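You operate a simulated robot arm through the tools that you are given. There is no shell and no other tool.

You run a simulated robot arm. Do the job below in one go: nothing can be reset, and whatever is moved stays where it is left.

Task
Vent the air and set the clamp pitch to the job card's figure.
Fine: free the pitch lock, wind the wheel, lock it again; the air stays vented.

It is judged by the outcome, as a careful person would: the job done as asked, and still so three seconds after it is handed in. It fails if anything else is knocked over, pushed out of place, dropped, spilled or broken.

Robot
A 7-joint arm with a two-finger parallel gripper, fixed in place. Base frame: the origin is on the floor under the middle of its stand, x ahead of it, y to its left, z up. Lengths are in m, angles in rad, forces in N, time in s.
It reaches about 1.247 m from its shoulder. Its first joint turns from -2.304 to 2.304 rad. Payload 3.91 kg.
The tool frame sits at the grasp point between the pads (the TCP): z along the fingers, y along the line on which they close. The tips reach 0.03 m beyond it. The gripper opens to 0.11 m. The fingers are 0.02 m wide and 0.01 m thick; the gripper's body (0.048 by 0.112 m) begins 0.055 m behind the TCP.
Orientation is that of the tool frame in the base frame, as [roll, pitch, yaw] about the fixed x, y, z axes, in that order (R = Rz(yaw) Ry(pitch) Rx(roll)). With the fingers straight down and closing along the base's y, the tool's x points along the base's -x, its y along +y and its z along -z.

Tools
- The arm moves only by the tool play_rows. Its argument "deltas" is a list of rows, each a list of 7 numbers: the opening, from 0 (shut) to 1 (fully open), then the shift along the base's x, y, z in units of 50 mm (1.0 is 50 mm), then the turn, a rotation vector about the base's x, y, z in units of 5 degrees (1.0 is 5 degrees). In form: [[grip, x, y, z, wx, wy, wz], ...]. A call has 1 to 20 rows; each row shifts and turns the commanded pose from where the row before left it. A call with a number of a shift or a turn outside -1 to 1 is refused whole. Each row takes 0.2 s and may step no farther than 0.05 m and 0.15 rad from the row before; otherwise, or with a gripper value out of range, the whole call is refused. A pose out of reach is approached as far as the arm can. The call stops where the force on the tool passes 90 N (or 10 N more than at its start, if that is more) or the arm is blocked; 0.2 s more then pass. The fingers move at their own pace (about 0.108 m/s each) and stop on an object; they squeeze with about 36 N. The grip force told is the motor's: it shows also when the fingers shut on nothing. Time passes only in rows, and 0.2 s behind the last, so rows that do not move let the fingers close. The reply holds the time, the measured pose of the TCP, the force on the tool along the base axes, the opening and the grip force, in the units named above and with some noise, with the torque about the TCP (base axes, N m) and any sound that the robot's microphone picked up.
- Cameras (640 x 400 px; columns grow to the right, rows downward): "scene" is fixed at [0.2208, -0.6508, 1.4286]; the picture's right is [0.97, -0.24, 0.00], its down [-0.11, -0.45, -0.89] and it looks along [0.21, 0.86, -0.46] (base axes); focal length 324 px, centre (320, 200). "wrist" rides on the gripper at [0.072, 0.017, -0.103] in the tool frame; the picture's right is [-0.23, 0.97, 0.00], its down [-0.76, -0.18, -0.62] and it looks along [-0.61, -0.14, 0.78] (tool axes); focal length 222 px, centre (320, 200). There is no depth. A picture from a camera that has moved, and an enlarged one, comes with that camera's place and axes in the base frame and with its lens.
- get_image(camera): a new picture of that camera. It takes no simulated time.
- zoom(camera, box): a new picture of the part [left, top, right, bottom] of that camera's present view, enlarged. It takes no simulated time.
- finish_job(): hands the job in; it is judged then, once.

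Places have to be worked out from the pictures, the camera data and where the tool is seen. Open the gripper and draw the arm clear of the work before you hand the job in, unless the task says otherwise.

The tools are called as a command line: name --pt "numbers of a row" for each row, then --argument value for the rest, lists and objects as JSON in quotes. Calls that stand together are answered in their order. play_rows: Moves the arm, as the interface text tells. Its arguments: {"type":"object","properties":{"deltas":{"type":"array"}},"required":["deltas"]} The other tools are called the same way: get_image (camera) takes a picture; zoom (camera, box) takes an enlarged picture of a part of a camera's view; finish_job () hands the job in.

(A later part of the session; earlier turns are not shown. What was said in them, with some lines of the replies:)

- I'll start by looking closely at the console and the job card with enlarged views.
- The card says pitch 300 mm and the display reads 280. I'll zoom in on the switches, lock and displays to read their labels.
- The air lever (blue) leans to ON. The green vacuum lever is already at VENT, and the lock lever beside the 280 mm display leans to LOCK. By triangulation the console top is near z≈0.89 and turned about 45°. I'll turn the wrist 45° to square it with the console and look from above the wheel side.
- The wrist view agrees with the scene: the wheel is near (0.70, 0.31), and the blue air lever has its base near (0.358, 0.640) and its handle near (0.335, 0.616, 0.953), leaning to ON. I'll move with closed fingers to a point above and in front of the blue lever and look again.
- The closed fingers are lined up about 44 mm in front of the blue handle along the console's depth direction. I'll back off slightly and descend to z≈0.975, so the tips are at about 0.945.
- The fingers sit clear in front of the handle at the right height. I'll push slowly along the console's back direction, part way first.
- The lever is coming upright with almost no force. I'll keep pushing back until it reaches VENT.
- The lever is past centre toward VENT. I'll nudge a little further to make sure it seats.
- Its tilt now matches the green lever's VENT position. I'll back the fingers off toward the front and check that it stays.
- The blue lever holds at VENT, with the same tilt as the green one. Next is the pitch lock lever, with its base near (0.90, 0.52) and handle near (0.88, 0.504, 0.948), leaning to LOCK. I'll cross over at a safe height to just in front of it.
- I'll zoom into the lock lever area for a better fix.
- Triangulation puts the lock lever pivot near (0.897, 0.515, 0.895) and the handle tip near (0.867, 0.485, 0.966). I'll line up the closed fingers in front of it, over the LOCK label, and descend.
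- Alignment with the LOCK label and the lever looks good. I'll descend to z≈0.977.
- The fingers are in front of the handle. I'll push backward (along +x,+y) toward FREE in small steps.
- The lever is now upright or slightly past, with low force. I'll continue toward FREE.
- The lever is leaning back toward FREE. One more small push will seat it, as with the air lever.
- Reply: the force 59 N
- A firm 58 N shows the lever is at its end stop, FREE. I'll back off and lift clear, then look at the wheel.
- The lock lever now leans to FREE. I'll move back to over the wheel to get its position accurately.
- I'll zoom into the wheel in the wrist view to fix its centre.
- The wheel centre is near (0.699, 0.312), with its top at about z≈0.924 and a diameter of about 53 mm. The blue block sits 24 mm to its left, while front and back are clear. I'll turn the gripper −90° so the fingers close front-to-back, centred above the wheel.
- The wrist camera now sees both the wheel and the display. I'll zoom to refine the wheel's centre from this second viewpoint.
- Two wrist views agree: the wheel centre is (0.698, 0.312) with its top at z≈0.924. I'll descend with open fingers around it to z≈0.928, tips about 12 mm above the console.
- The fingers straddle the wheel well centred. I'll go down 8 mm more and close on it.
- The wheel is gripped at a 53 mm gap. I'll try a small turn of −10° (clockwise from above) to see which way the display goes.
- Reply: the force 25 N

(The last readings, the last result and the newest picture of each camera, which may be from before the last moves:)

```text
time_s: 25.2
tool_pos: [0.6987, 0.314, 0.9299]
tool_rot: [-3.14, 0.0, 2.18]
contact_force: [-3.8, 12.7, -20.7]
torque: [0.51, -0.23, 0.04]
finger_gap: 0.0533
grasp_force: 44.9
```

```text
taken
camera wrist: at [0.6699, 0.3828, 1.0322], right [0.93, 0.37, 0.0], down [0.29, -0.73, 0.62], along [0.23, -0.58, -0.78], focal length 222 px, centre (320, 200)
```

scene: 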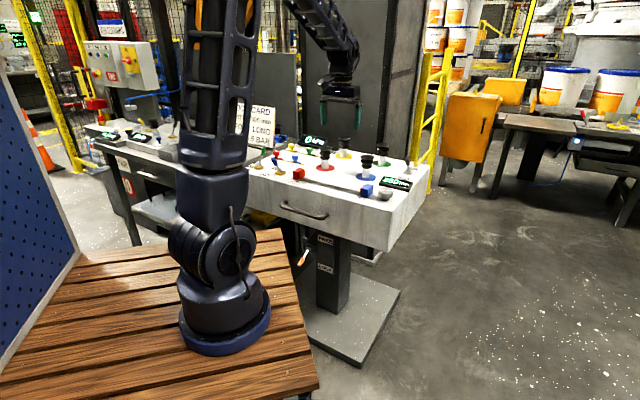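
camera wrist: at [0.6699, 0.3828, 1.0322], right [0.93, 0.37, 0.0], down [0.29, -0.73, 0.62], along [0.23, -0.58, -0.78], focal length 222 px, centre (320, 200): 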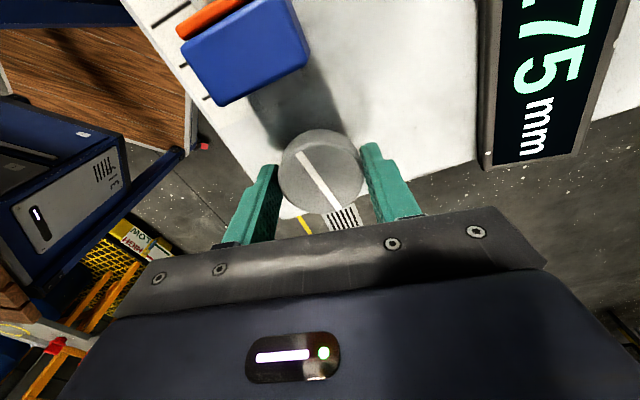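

The display dropped to 275 for −10°, so counter-clockwise raises it by about 0.5 mm per degree. I need about +50° from here. I'll turn +40° first and check.

play_rows --pt "0 0 0.01 -0.01 0 0 0.5" --pt "0 0 0 0 0 0 0.7" --pt "0 0 0 0 0 0 0.7" --pt "0 0 0 0 0 0 0.7" --pt "0 0 0 0 0 0 0.7" --pt "0 0 0 0 0 0 0.7" --pt "0 0 0 0 0 0 0.7" --pt "0 0 0 0 0 0 0.7" --pt "0 0 0 0 0 0 0.7" --pt "0 0 0 0 0 0 0.7" --pt "0 0 0 0 0 0 0.7" --pt "0 0 0 0 0 0 0.5"

get_image --camera "wrist"

zoom --camera "scene" --box '[340, 140, 436, 210]'

```text
time_s: 27.8
tool_pos: [0.6997, 0.312, 0.9298]
tool_rot: [-3.14, 0.0, 2.879]
contact_force: [-29.7, -20.6, -14.9]
torque: [-0.26, 1.21, -0.12]
finger_gap: 0.0534
grasp_force: 44.2
```

```text
taken
camera wrist: at [0.6326, 0.3472, 1.0328], right [0.47, 0.88, 0.0], down [0.69, -0.37, 0.62], along [0.55, -0.29, -0.78], focal length 222 px, centre (320, 200)
```

wrist: 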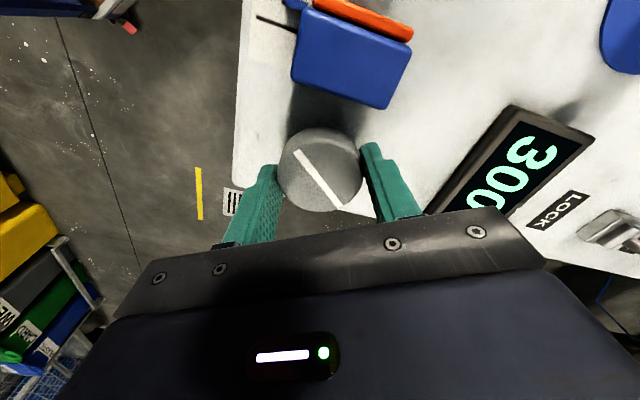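

```text
5.71 times, centred on (388, 175) of scene
camera zoom: at [0.2208, -0.6508, 1.4286], right [0.97, -0.24, 0.0], down [-0.11, -0.45, -0.89], along [0.21, 0.86, -0.46], focal length 1849 px, centre (-69, 343)
```

zoom: 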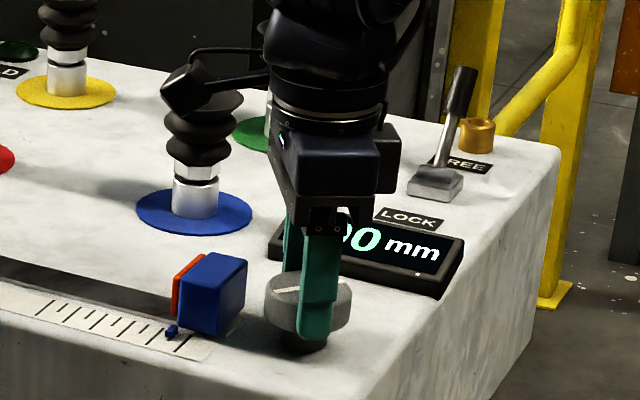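

The display seems to read 300 already. I'll zoom in to confirm.

zoom --camera "wrist" --box '[420, 90, 600, 230]'

zoom --camera "wrist" --box '[220, 0, 420, 230]'

zoom --camera "scene" --box '[270, 165, 410, 225]'

```text
2.86 times, centred on (510, 160) of wrist
camera zoom: at [0.6326, 0.3472, 1.0328], right [0.47, 0.88, 0.0], down [0.69, -0.37, 0.62], along [0.55, -0.29, -0.78], focal length 635 px, centre (-223, 314)
```

zoom: 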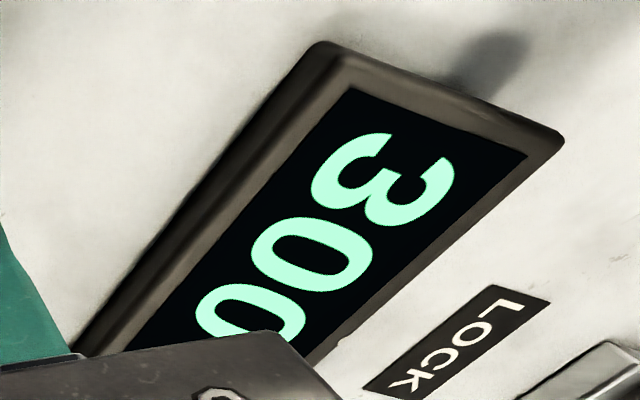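

```text
1.74 times, centred on (320, 115) of wrist
camera zoom: at [0.6326, 0.3472, 1.0328], right [0.47, 0.88, 0.0], down [0.69, -0.37, 0.62], along [0.55, -0.29, -0.78], focal length 386 px, centre (320, 348)
```

zoom: 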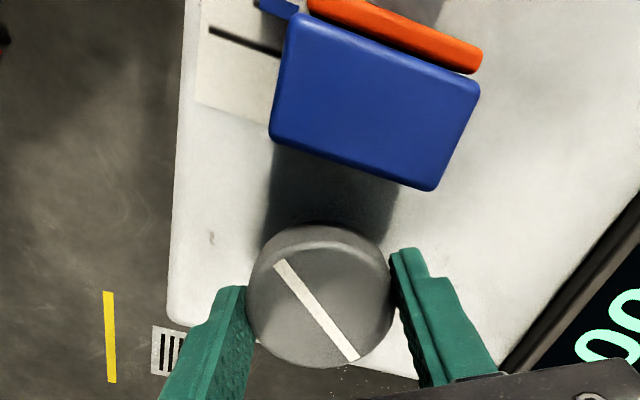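

```text
4.57 times, centred on (340, 195) of scene
camera zoom: at [0.2208, -0.6508, 1.4286], right [0.97, -0.24, 0.0], down [-0.11, -0.45, -0.89], along [0.21, 0.86, -0.46], focal length 1479 px, centre (229, 223)
```

zoom: 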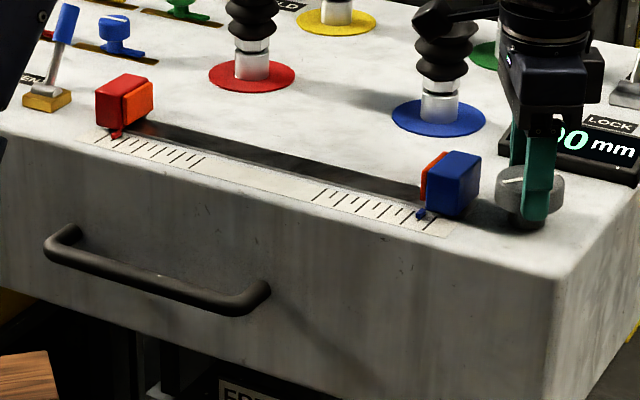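

The display reads 300 at +30° from where it started, where I expected about 295. The readout may be coarse or the wheel may have detents, so I'll probe with +2° steps to learn its resolution.

play_rows --pt "0 0 0 0 0 0 0.2" --pt "0 0 0 0 0 0 0.2"

zoom --camera "wrist" --box '[220, 0, 620, 230]'

```text
time_s: 28.4
tool_pos: [0.6986, 0.3121, 0.9294]
tool_rot: [3.14, 0.0, 2.914]
contact_force: [-23.8, -27.6, -10.5]
torque: [-0.9, 0.88, -0.08]
finger_gap: 0.0535
grasp_force: 45.0
```

```text
1.60 times, centred on (420, 115) of wrist
camera zoom: at [0.6315, 0.3448, 1.0328], right [0.44, 0.9, 0.0], down [0.7, -0.34, 0.62], along [0.56, -0.28, -0.78], focal length 355 px, centre (160, 336)
```

zoom: 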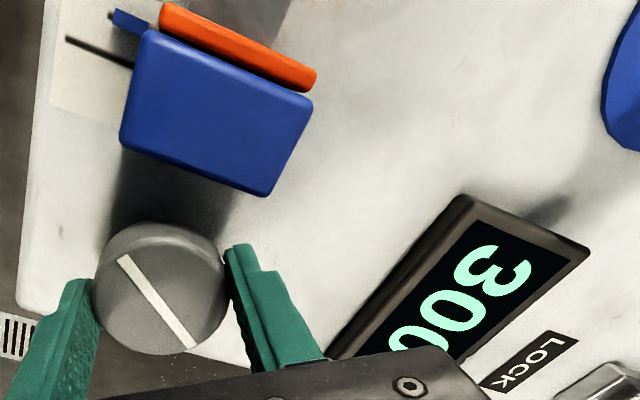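

It still reads 300, so the readout is coarse or stepped. I'll keep probing to find where it changes, then centre in the 300 band.

play_rows --pt "0 0 0 0 0 0 0.2" --pt "0 0 0 0 0 0 0.2"

zoom --camera "wrist" --box '[220, 0, 620, 230]'

```text
time_s: 29.0
tool_pos: [0.6995, 0.3116, 0.9291]
tool_rot: [3.142, 0.0, 2.949]
contact_force: [-17.3, -32.8, -12.8]
torque: [-1.07, 0.26, -0.07]
finger_gap: 0.0533
grasp_force: 44.8
```

```text
1.60 times, centred on (420, 115) of wrist
camera zoom: at [0.6305, 0.3423, 1.0329], right [0.41, 0.91, 0.0], down [0.71, -0.32, 0.62], along [0.57, -0.26, -0.78], focal length 355 px, centre (160, 336)
```

zoom: 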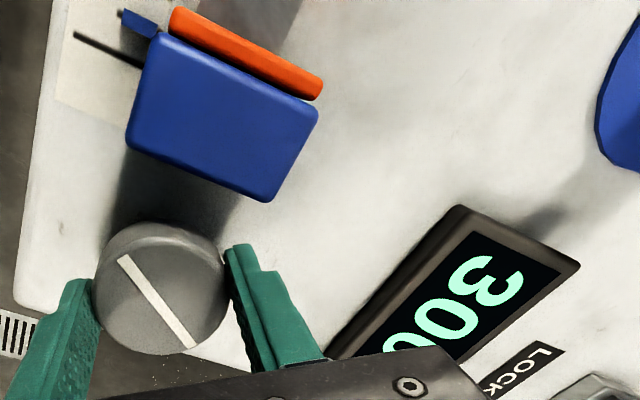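

It still reads 300 at about +34°. I'll continue the probe with another +3°.

play_rows --pt "0 0 -0.01 0 0 0 0.2" --pt "0 0 0 0 0 0 0.2" --pt "0 0 0 0 0 0 0.2"

zoom --camera "wrist" --box '[220, 0, 620, 230]'

```text
time_s: 29.8
tool_pos: [0.6997, 0.3116, 0.9291]
tool_rot: [-3.14, 0.001, 3.001]
contact_force: [-5.5, -31.5, -24.4]
torque: [-0.82, -0.52, -0.05]
finger_gap: 0.0533
grasp_force: 45.3
```

```text
1.60 times, centred on (420, 115) of wrist
camera zoom: at [0.6291, 0.3387, 1.0329], right [0.36, 0.93, 0.0], down [0.73, -0.28, 0.62], along [0.58, -0.22, -0.78], focal length 355 px, centre (160, 336)
```

zoom: 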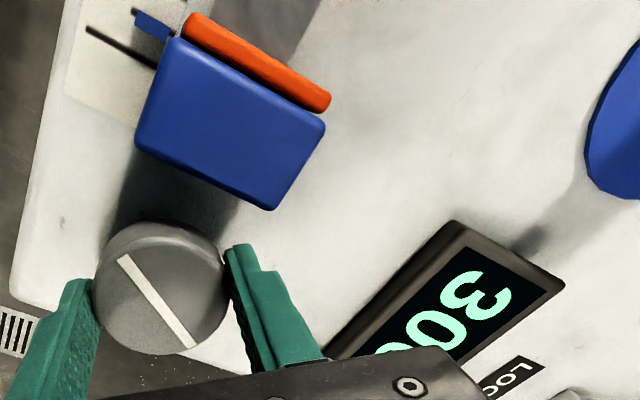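

The last digit is becoming hidden by the gripper. I'll check it with close zooms from both cameras.

zoom --camera "wrist" --box '[430, 130, 590, 230]'

zoom --camera "scene" --box '[370, 165, 418, 200]'

```text
4.00 times, centred on (510, 180) of wrist
camera zoom: at [0.6291, 0.3387, 1.0329], right [0.36, 0.93, 0.0], down [0.73, -0.28, 0.62], along [0.58, -0.22, -0.78], focal length 888 px, centre (-440, 280)
```

zoom: 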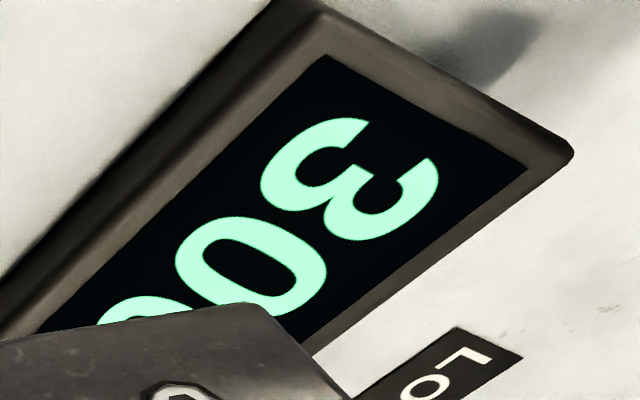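

```text
11.43 times, centred on (394, 182) of scene
camera zoom: at [0.2208, -0.6508, 1.4286], right [0.97, -0.24, 0.0], down [-0.11, -0.45, -0.89], along [0.21, 0.86, -0.46], focal length 3698 px, centre (-526, 400)
```

zoom: 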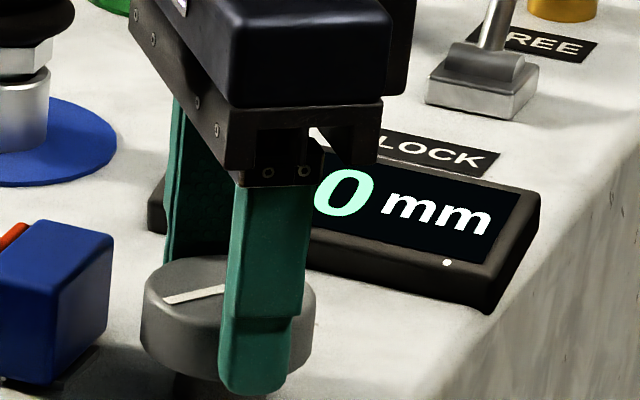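

The last digit is still 0, so the reading is 300 at about +37°. I'll keep probing upward for the change to 305, watching the last digit from the scene camera.

play_rows --pt "0 0 -0.01 0 0 0 0.2" --pt "0 0 0 0 0 0 0.2"

zoom --camera "scene" --box '[370, 165, 418, 200]'

```text
time_s: 30.4
tool_pos: [0.6986, 0.3111, 0.9302]
tool_rot: [-3.142, 0.0, 3.038]
contact_force: [-1.3, -26.9, -22.7]
torque: [-0.78, 0.07, -0.06]
finger_gap: 0.0537
grasp_force: 45.2
```

```text
11.43 times, centred on (394, 182) of scene
camera zoom: at [0.2208, -0.6508, 1.4286], right [0.97, -0.24, 0.0], down [-0.11, -0.45, -0.89], along [0.21, 0.86, -0.46], focal length 3698 px, centre (-526, 400)
```

zoom: 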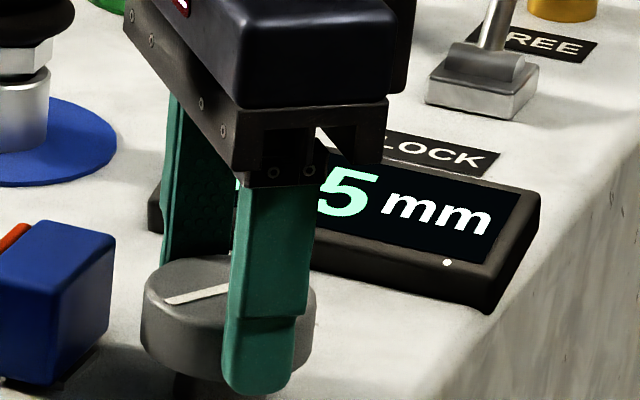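

It flipped to 305 between +36.9° and +39°. Now I'll come back down in small steps to find where it returns to 300 and then where it drops to 295.

play_rows --pt "0 0 0 0 0 0 -0.2"

zoom --camera "scene" --box '[370, 165, 418, 200]'

```text
time_s: 30.8
tool_pos: [0.6995, 0.3114, 0.9303]
tool_rot: [-3.141, -0.001, 3.019]
contact_force: [-1.3, -24.6, -21.3]
torque: [-0.72, -0.17, 0.02]
finger_gap: 0.0534
grasp_force: 44.9
```

```text
11.43 times, centred on (394, 182) of scene
camera zoom: at [0.2208, -0.6508, 1.4286], right [0.97, -0.24, 0.0], down [-0.11, -0.45, -0.89], along [0.21, 0.86, -0.46], focal length 3698 px, centre (-526, 400)
```

zoom: 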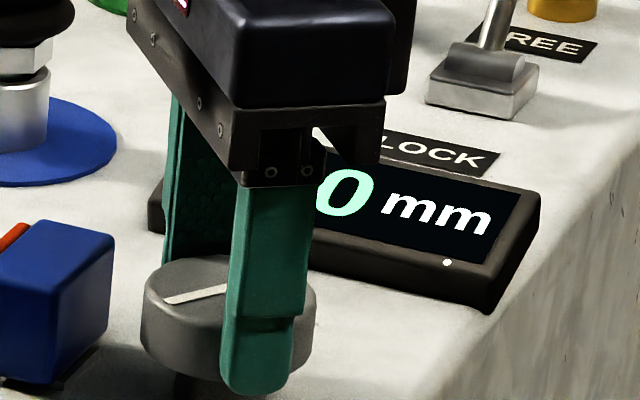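

It is back to 300 at yaw 3.019, so the upper edge is at about 3.03 rad. Now I'll go down 9° to look for the lower edge.

play_rows --pt "0 0 0 0 0 0 -0.4" --pt "0 0 0 0 0 0 -0.5" --pt "0 0 0 0 0 0 -0.5" --pt "0 0 0 0 0 0 -0.3"

zoom --camera "wrist" --box '[220, 0, 620, 230]'

zoom --camera "scene" --box '[370, 165, 418, 200]'

```text
time_s: 31.8
tool_pos: [0.6986, 0.3124, 0.9307]
tool_rot: [3.14, 0.001, 2.871]
contact_force: [1.8, -17.8, -20.5]
torque: [-0.42, -0.72, -0.01]
finger_gap: 0.0537
grasp_force: 44.6
```

```text
1.60 times, centred on (420, 115) of wrist
camera zoom: at [0.6333, 0.3476, 1.0331], right [0.48, 0.88, 0.0], down [0.69, -0.38, 0.62], along [0.55, -0.3, -0.78], focal length 355 px, centre (160, 336)
```

zoom: 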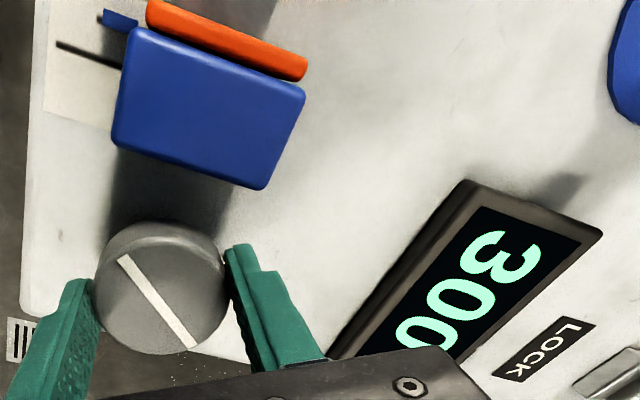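

```text
11.43 times, centred on (394, 182) of scene
camera zoom: at [0.2208, -0.6508, 1.4286], right [0.97, -0.24, 0.0], down [-0.11, -0.45, -0.89], along [0.21, 0.86, -0.46], focal length 3698 px, centre (-526, 400)
```

zoom: 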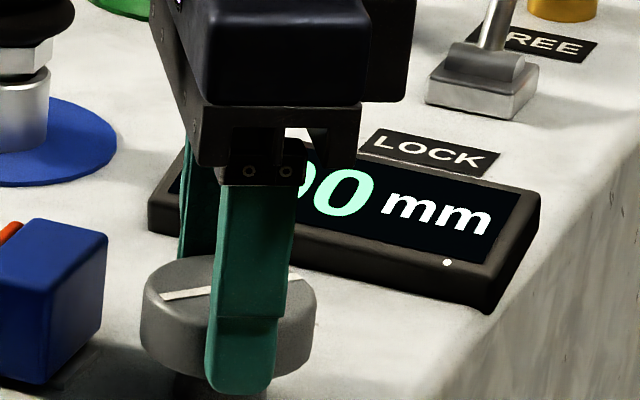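

It still reads 300 at yaw 2.871. I'll step down 1° more.

play_rows --pt "0 0 0 0 0 0 -0.2"

zoom --camera "scene" --box '[370, 165, 418, 200]'

```text
time_s: 32.2
tool_pos: [0.6994, 0.3117, 0.9312]
tool_rot: [3.142, 0.0, 2.853]
contact_force: [2.0, -14.6, -17.3]
torque: [-0.35, 0.41, -0.03]
finger_gap: 0.0534
grasp_force: 45.2
```

```text
11.43 times, centred on (394, 182) of scene
camera zoom: at [0.2208, -0.6508, 1.4286], right [0.97, -0.24, 0.0], down [-0.11, -0.45, -0.89], along [0.21, 0.86, -0.46], focal length 3698 px, centre (-526, 400)
```

zoom: 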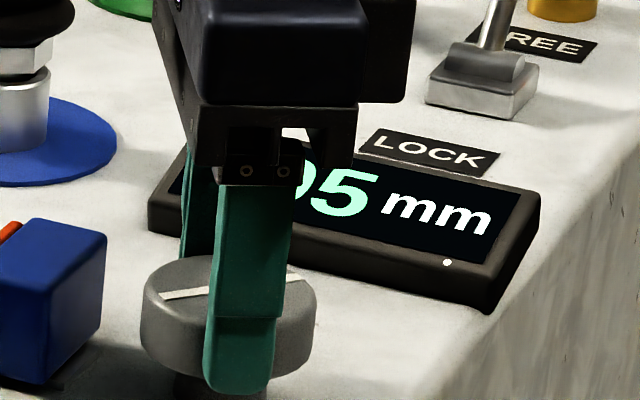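

It reads 295 at 2.853, so the 300 band runs from about 2.862 to 3.029 rad, which fits 30 mm per radian. Exactly 300 is near yaw 2.945, so I'll turn +5.3° to the middle.

play_rows --pt "0 0 0 0 0 0 0.4" --pt "0 0 0 0 0 0 0.4" --pt "0 0 0 0 0 0 0.26" --pt "0 0 0 0 0 0 0"

zoom --camera "wrist" --box '[220, 0, 620, 230]'

zoom --camera "scene" --box '[370, 165, 418, 200]'

```text
time_s: 33.2
tool_pos: [0.7005, 0.311, 0.9301]
tool_rot: [3.141, 0.0, 2.946]
contact_force: [1.0, -23.0, -5.7]
torque: [-0.96, 0.17, -0.01]
finger_gap: 0.0535
grasp_force: 44.7
```

```text
1.60 times, centred on (420, 115) of wrist
camera zoom: at [0.6307, 0.3425, 1.0331], right [0.41, 0.91, 0.0], down [0.71, -0.32, 0.62], along [0.57, -0.26, -0.78], focal length 355 px, centre (160, 336)
```

zoom: 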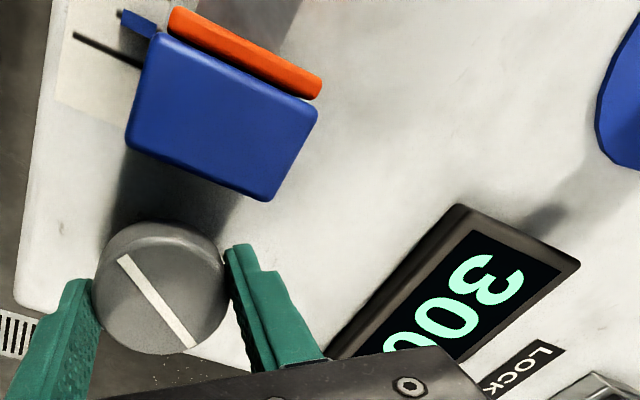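

```text
11.43 times, centred on (394, 182) of scene
camera zoom: at [0.2208, -0.6508, 1.4286], right [0.97, -0.24, 0.0], down [-0.11, -0.45, -0.89], along [0.21, 0.86, -0.46], focal length 3698 px, centre (-526, 400)
```

zoom: 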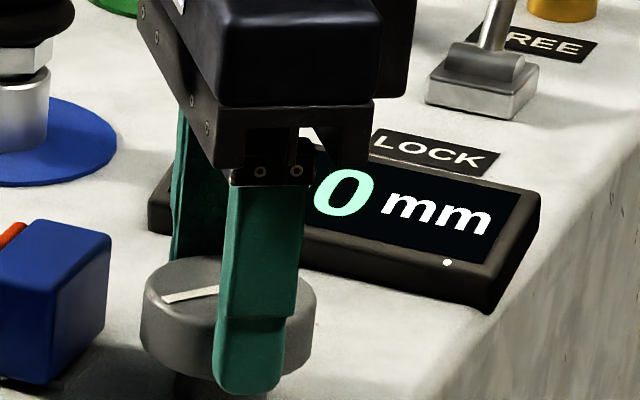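

The reading is 300 at yaw 2.946. A residual side force of about 23 N in −y remains, so I'll relax the command slightly before opening so the wheel isn't disturbed.

play_rows --pt "0 0 -0.015 -0.005 0 0 0" --pt "0 0 0 0 0 0 0"

```text
time_s: 33.8
tool_pos: [0.6986, 0.3111, 0.9302]
tool_rot: [3.139, 0.001, 2.947]
contact_force: [4.5, -11.5, -2.8]
torque: [-0.32, 0.04, 0.0]
finger_gap: 0.0535
grasp_force: 45.0
```

The side force halved. I'll relax a touch more, then open the fingers just enough and lift straight up.

play_rows --pt "0 -0.005 -0.012 0 0 0 0" --pt "0.55 0 0 0 0 0 0" --pt "0.65 0 0 0 0 0 0" --pt "0.65 0 0 0 0 0 0" --pt "0.65 0 0 0.3 0 0 0" --pt "0.65 0 0 0.7 0 0 0" --pt "0.65 0 0 0.8 0 0 0" --pt "0.65 0 0 0.8 0 0 0"

get_image --camera "wrist"

zoom --camera "scene" --box '[340, 140, 436, 210]'

```text
time_s: 35.6
tool_pos: [0.6975, 0.3091, 1.0598]
tool_rot: [-3.138, -0.002, 2.945]
contact_force: [0.1, 0.1, 0.2]
torque: [0.0, 0.04, 0.01]
finger_gap: 0.0715
grasp_force: 0.0
```

```text
taken
camera wrist: at [0.6287, 0.3393, 1.163], right [0.41, 0.91, 0.0], down [0.71, -0.32, 0.62], along [0.57, -0.26, -0.78], focal length 222 px, centre (320, 200)
```

wrist: 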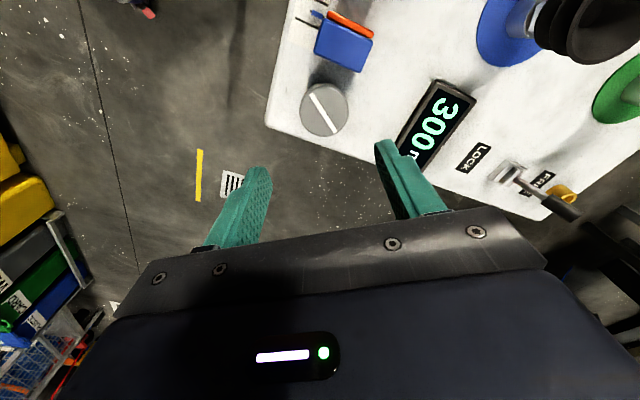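

```text
5.71 times, centred on (388, 175) of scene
camera zoom: at [0.2208, -0.6508, 1.4286], right [0.97, -0.24, 0.0], down [-0.11, -0.45, -0.89], along [0.21, 0.86, -0.46], focal length 1849 px, centre (-69, 343)
```

zoom: 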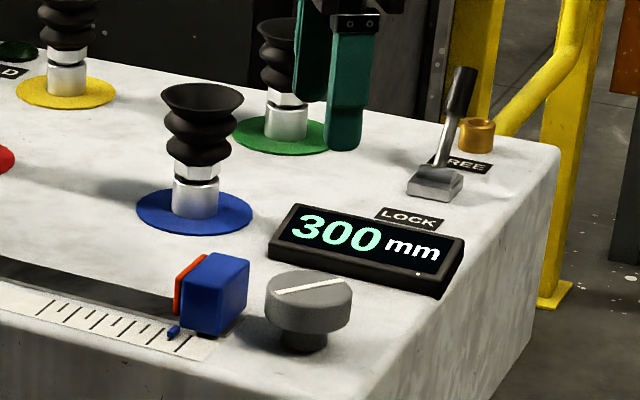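

The wheel is free and the display still reads 300 mm. To re-lock, I'll turn the gripper so it closes front-to-back again and straddle the lock lever. The rear finger can then draw the lever forward to LOCK. First I move above it and look.

play_rows --pt "0.65 0 0 0.8 0 0 -0.6" --pt "0.8 0.554 0.57 0 0 0 -0.77" --pt "0.8 0.554 0.57 0 0 0 -0.77" --pt "0.8 0.554 0.57 0 0 0 -0.77" --pt "0.8 0.554 0.57 0 0 0 -0.77" --pt "0.8 0.554 0.57 0 0 0 -0.77" --pt "0.8 0.554 0.57 0 0 0 -0.77" --pt "0.8 0.554 0.57 0 0 0 -0.77" --pt "0.8 0.554 0.57 0 0 0 -0.77"

get_image --camera "wrist"

zoom --camera "scene" --box '[340, 110, 436, 200]'

```text
time_s: 37.6
tool_pos: [0.918, 0.5386, 1.0994]
tool_rot: [-3.141, 0.0, 2.356]
contact_force: [0.1, 0.6, 2.0]
torque: [0.03, -0.01, 0.01]
finger_gap: 0.0881
grasp_force: 0.0
```

```text
taken
camera wrist: at [0.8782, 0.6018, 1.2022], right [0.85, 0.53, 0.0], down [0.41, -0.66, 0.62], along [0.33, -0.53, -0.78], focal length 222 px, centre (320, 200)
```

wrist: 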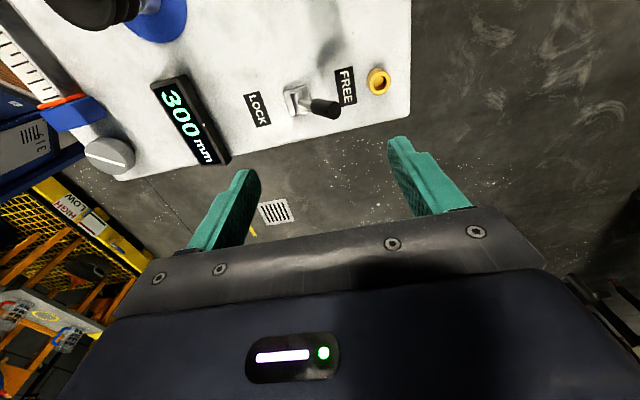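

```text
4.44 times, centred on (388, 155) of scene
camera zoom: at [0.2208, -0.6508, 1.4286], right [0.97, -0.24, 0.0], down [-0.11, -0.45, -0.89], along [0.21, 0.86, -0.46], focal length 1438 px, centre (18, 400)
```

zoom: 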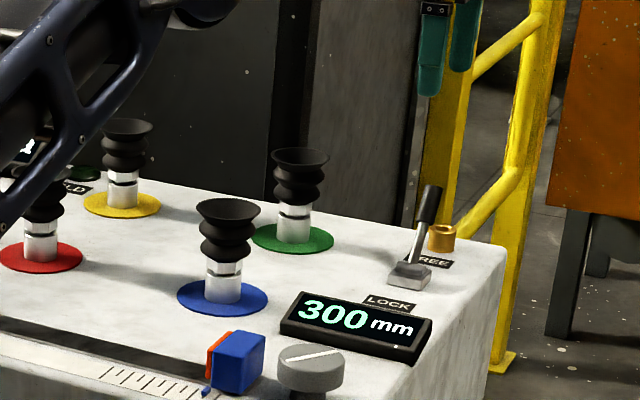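

The lever is confirmed at e_r≈0.27, leaning to FREE, and the TCP is centred over the handle with margin on both sides. I'll descend so the open fingers straddle it.

play_rows --pt "0.8 0 0 -0.7 0 0 0" --pt "0.8 0 0 -0.7 0 0 0" --pt "0.8 0 0 -0.6 0 0 0" --pt "0.8 0 0 -0.42 0 0 0"

get_image --camera "wrist"

zoom --camera "scene" --box '[360, 120, 440, 190]'

```text
time_s: 38.6
tool_pos: [0.9181, 0.5377, 0.9808]
tool_rot: [3.139, -0.001, 2.357]
contact_force: [0.1, 0.0, 0.0]
torque: [0.0, 0.0, 0.01]
finger_gap: 0.0883
grasp_force: 0.0
```

```text
taken
camera wrist: at [0.8786, 0.6011, 1.0827], right [0.85, 0.53, 0.0], down [0.41, -0.66, 0.62], along [0.33, -0.53, -0.78], focal length 222 px, centre (320, 200)
```

wrist: 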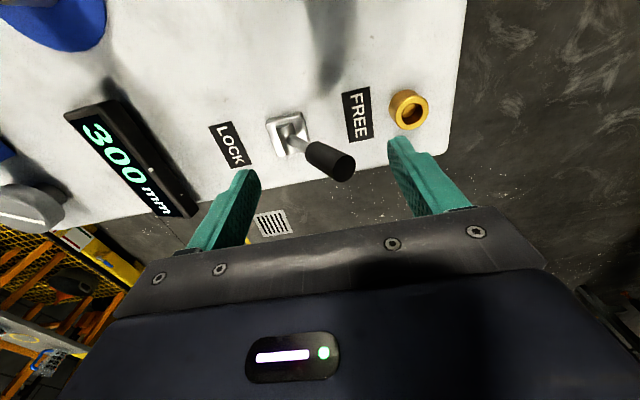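

```text
5.71 times, centred on (400, 155) of scene
camera zoom: at [0.2208, -0.6508, 1.4286], right [0.97, -0.24, 0.0], down [-0.11, -0.45, -0.89], along [0.21, 0.86, -0.46], focal length 1849 px, centre (-137, 457)
```

zoom: 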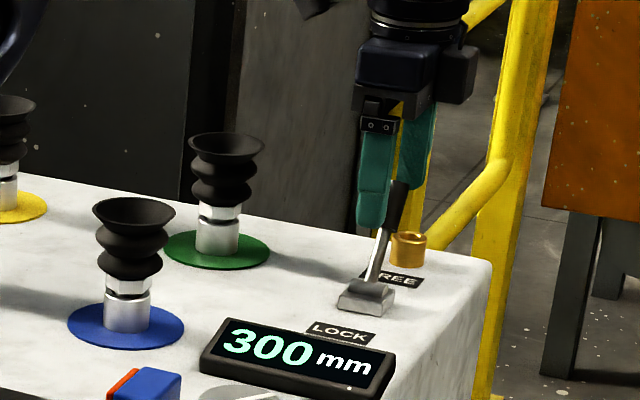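

The rear finger is behind the handle and the front finger is clear. I'll draw the lever forward (−x,−y), with most of the travel first.

play_rows --pt "0.8 -0.2 -0.2 -0.05 0 0 0" --pt "0.8 -0.2 -0.2 0 0 0 0" --pt "0.8 -0.2 -0.2 0 0 0 0" --pt "0.8 -0.2 -0.2 0 0 0 0" --pt "0.8 -0.2 -0.2 0 0 0 0" --pt "0.8 -0.2 -0.2 0 0 0 0"

zoom --camera "scene" --box '[360, 120, 440, 190]'

```text
time_s: 40.0
tool_pos: [0.8598, 0.4781, 0.976]
tool_rot: [-3.139, 0.0, 2.356]
contact_force: [0.4, -0.3, 0.3]
torque: [0.02, 0.0, 0.0]
finger_gap: 0.0883
grasp_force: 0.4
```

```text
5.71 times, centred on (400, 155) of scene
camera zoom: at [0.2208, -0.6508, 1.4286], right [0.97, -0.24, 0.0], down [-0.11, -0.45, -0.89], along [0.21, 0.86, -0.46], focal length 1849 px, centre (-137, 457)
```

zoom: 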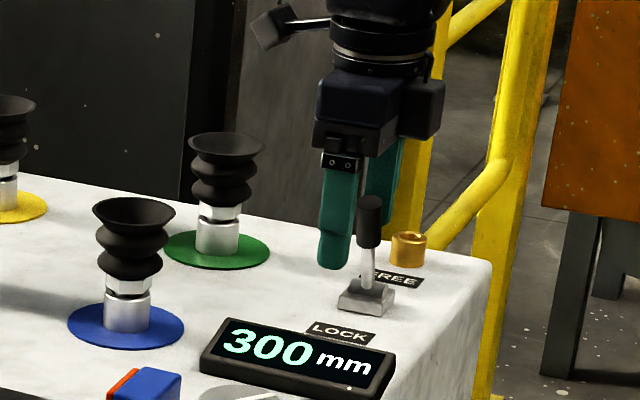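

The lever is passing upright with low force. I'll continue in smaller steps until it meets the LOCK stop.

play_rows --pt "0.8 -0.1 -0.1 0 0 0 0" --pt "0.8 -0.1 -0.1 0 0 0 0"

zoom --camera "scene" --box '[360, 120, 440, 190]'

```text
time_s: 40.6
tool_pos: [0.8505, 0.4692, 0.978]
tool_rot: [-3.141, 0.001, 2.356]
contact_force: [0.5, 0.1, 0.7]
torque: [0.0, -0.03, -0.02]
finger_gap: 0.0884
grasp_force: 0.4
```

```text
5.71 times, centred on (400, 155) of scene
camera zoom: at [0.2208, -0.6508, 1.4286], right [0.97, -0.24, 0.0], down [-0.11, -0.45, -0.89], along [0.21, 0.86, -0.46], focal length 1849 px, centre (-137, 457)
```

zoom: 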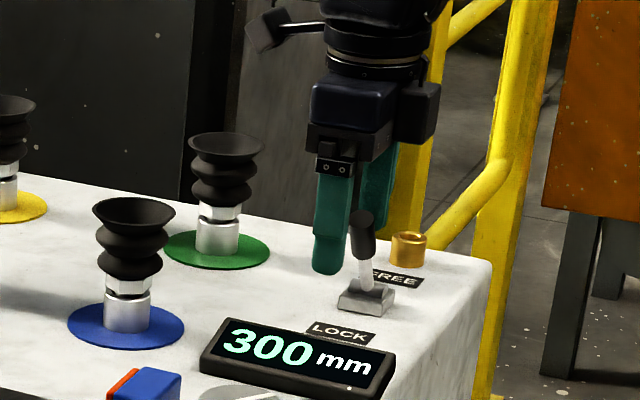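

The lever is leaning forward now. I'll use small steps until contact force shows it has seated.

play_rows --pt "0.8 -0.07 -0.07 0 0 0 0" --pt "0.8 -0.07 -0.07 0 0 0 0"

zoom --camera "scene" --box '[360, 120, 440, 190]'

```text
time_s: 41.2
tool_pos: [0.8455, 0.4632, 0.9783]
tool_rot: [3.135, 0.001, 2.356]
contact_force: [22.8, 16.7, 9.4]
torque: [0.83, -1.03, -0.25]
finger_gap: 0.1018
grasp_force: 13.6
```

```text
5.71 times, centred on (400, 155) of scene
camera zoom: at [0.2208, -0.6508, 1.4286], right [0.97, -0.24, 0.0], down [-0.11, -0.45, -0.89], along [0.21, 0.86, -0.46], focal length 1849 px, centre (-137, 457)
```

zoom: 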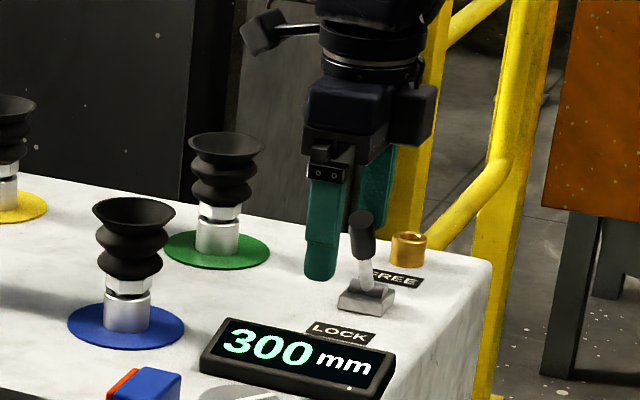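

The force rose to about 28 N and the fingers were pushed apart slightly, so the lever is at its LOCK stop with its original tilt. I'll ease off 2 cm and lift straight up.

play_rows --pt "0.8 0.14 0.14 0 0 0 0" --pt "0.8 0.14 0.14 0 0 0 0" --pt "0.8 0 0 0 0 0 0" --pt "0.8 0 0 0.5 0 0 0" --pt "0.8 0 0 0.8 0 0 0" --pt "0.8 0 0 0.8 0 0 0" --pt "0.8 0 0 0.6 0 0 0"

get_image --camera "wrist"

zoom --camera "scene" --box '[368, 140, 432, 200]'

```text
time_s: 42.8
tool_pos: [0.8581, 0.4767, 1.1113]
tool_rot: [3.14, 0.0, 2.356]
contact_force: [0.6, 0.2, 0.2]
torque: [-0.02, 0.05, -0.01]
finger_gap: 0.0879
grasp_force: 0.2
```

```text
taken
camera wrist: at [0.8175, 0.5398, 1.2147], right [0.85, 0.53, 0.0], down [0.41, -0.66, 0.62], along [0.33, -0.53, -0.78], focal length 222 px, centre (320, 200)
```

wrist: 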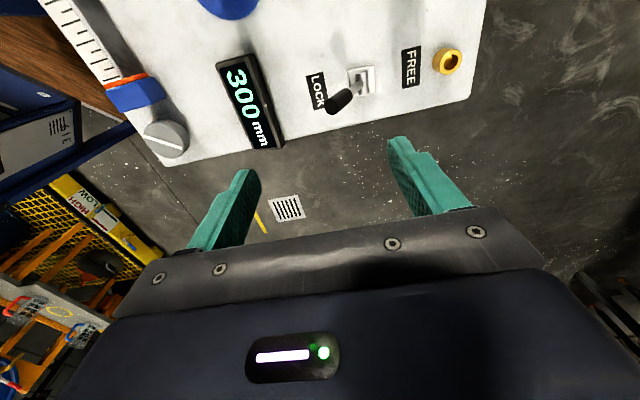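

```text
6.67 times, centred on (400, 170) of scene
camera zoom: at [0.2208, -0.6508, 1.4286], right [0.97, -0.24, 0.0], down [-0.11, -0.45, -0.89], along [0.21, 0.86, -0.46], focal length 2158 px, centre (-213, 400)
```

zoom: 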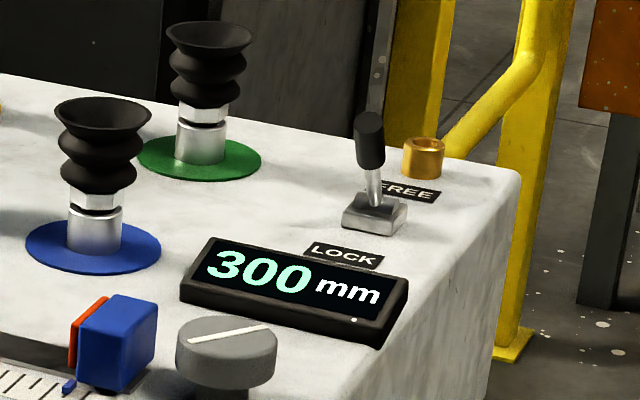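

The lever is at LOCK and the display reads 300. I'll lift and draw the arm back clear of the console with the gripper open, then check everything.

play_rows --pt "1 -0.5 -0.2 0.6 0 0 0" --pt "1 -0.8 -0.32 0.3 0 0 0" --pt "1 -0.8 -0.32 0.2 0 0 0" --pt "1 -0.8 -0.32 0.1 0 0 0" --pt "1 -0.8 -0.32 0.1 0 0 0" --pt "1 -0.8 -0.32 0 0 0 0" --pt "1 -0.8 -0.32 0 0 0 0" --pt "1 -0.8 -0.32 0 0 0 0" --pt "1 -0.8 -0.32 0 0 0 0" --pt "1 -0.8 -0.32 0 0 0 0" --pt "1 -0.8 -0.32 0 0 0 0"

get_image --camera "scene"

zoom --camera "scene" --box '[236, 130, 316, 180]'

zoom --camera "scene" --box '[340, 140, 436, 210]'

```text
time_s: 45.2
tool_pos: [0.4324, 0.3039, 1.1755]
tool_rot: [-3.14, -0.001, 2.356]
contact_force: [0.2, 0.2, 0.0]
torque: [-0.02, 0.08, -0.02]
finger_gap: 0.1101
grasp_force: 0.0
```

```text
taken
```

scene: 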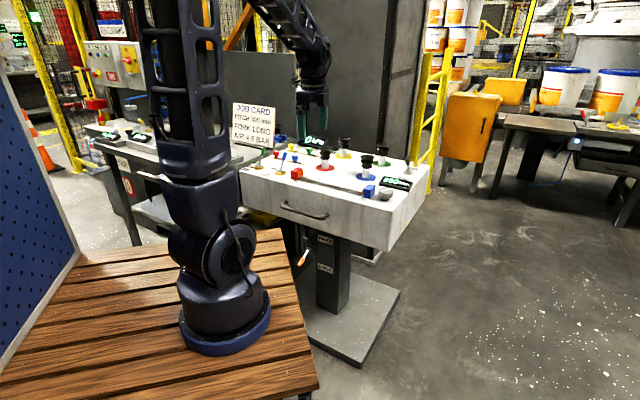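

```text
8.00 times, centred on (276, 155) of scene
camera zoom: at [0.2208, -0.6508, 1.4286], right [0.97, -0.24, 0.0], down [-0.11, -0.45, -0.89], along [0.21, 0.86, -0.46], focal length 2589 px, centre (672, 560)
```

zoom: 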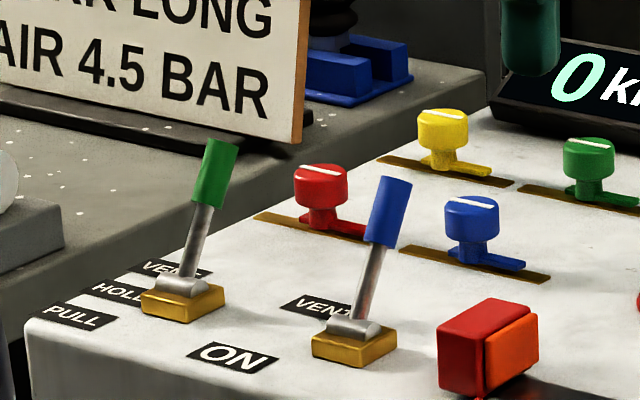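

```text
5.71 times, centred on (388, 175) of scene
camera zoom: at [0.2208, -0.6508, 1.4286], right [0.97, -0.24, 0.0], down [-0.11, -0.45, -0.89], along [0.21, 0.86, -0.46], focal length 1849 px, centre (-69, 343)
```

zoom: 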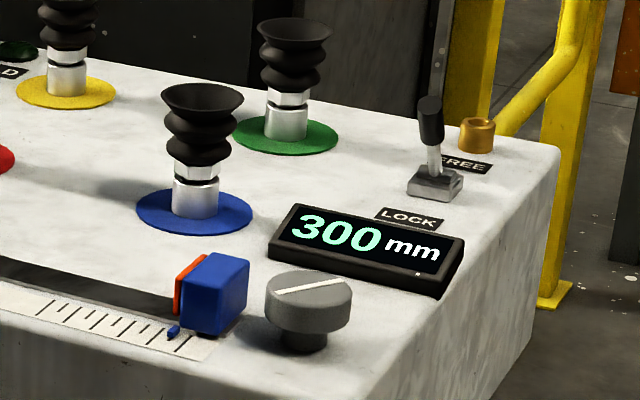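

Everything checks out: the air lever is at VENT, the pitch display reads 300 mm, and the pitch lock is back at LOCK. Nothing else has moved, and the arm is clear with the gripper open, so I'm handing the job in.

finish_job

```text
The job is handed in.
```

The air is vented, and the clamp pitch is set to the job card's 300 mm and locked again.

- **Air:** I pushed the blue air lever from ON to VENT, and it stayed there.
- **Pitch:** I freed the pitch lock by the display and turned the wheel from 280 to 300 mm. The display only reads in 5 mm steps, so I found where it changed to 295 and 305 and set the wheel midway.
- **Lock:** I drew the lever back until it met its LOCK stop. The display still read 300 mm afterwards.

The pictures show nothing else moved. The arm is drawn back clear of the console with the gripper open.
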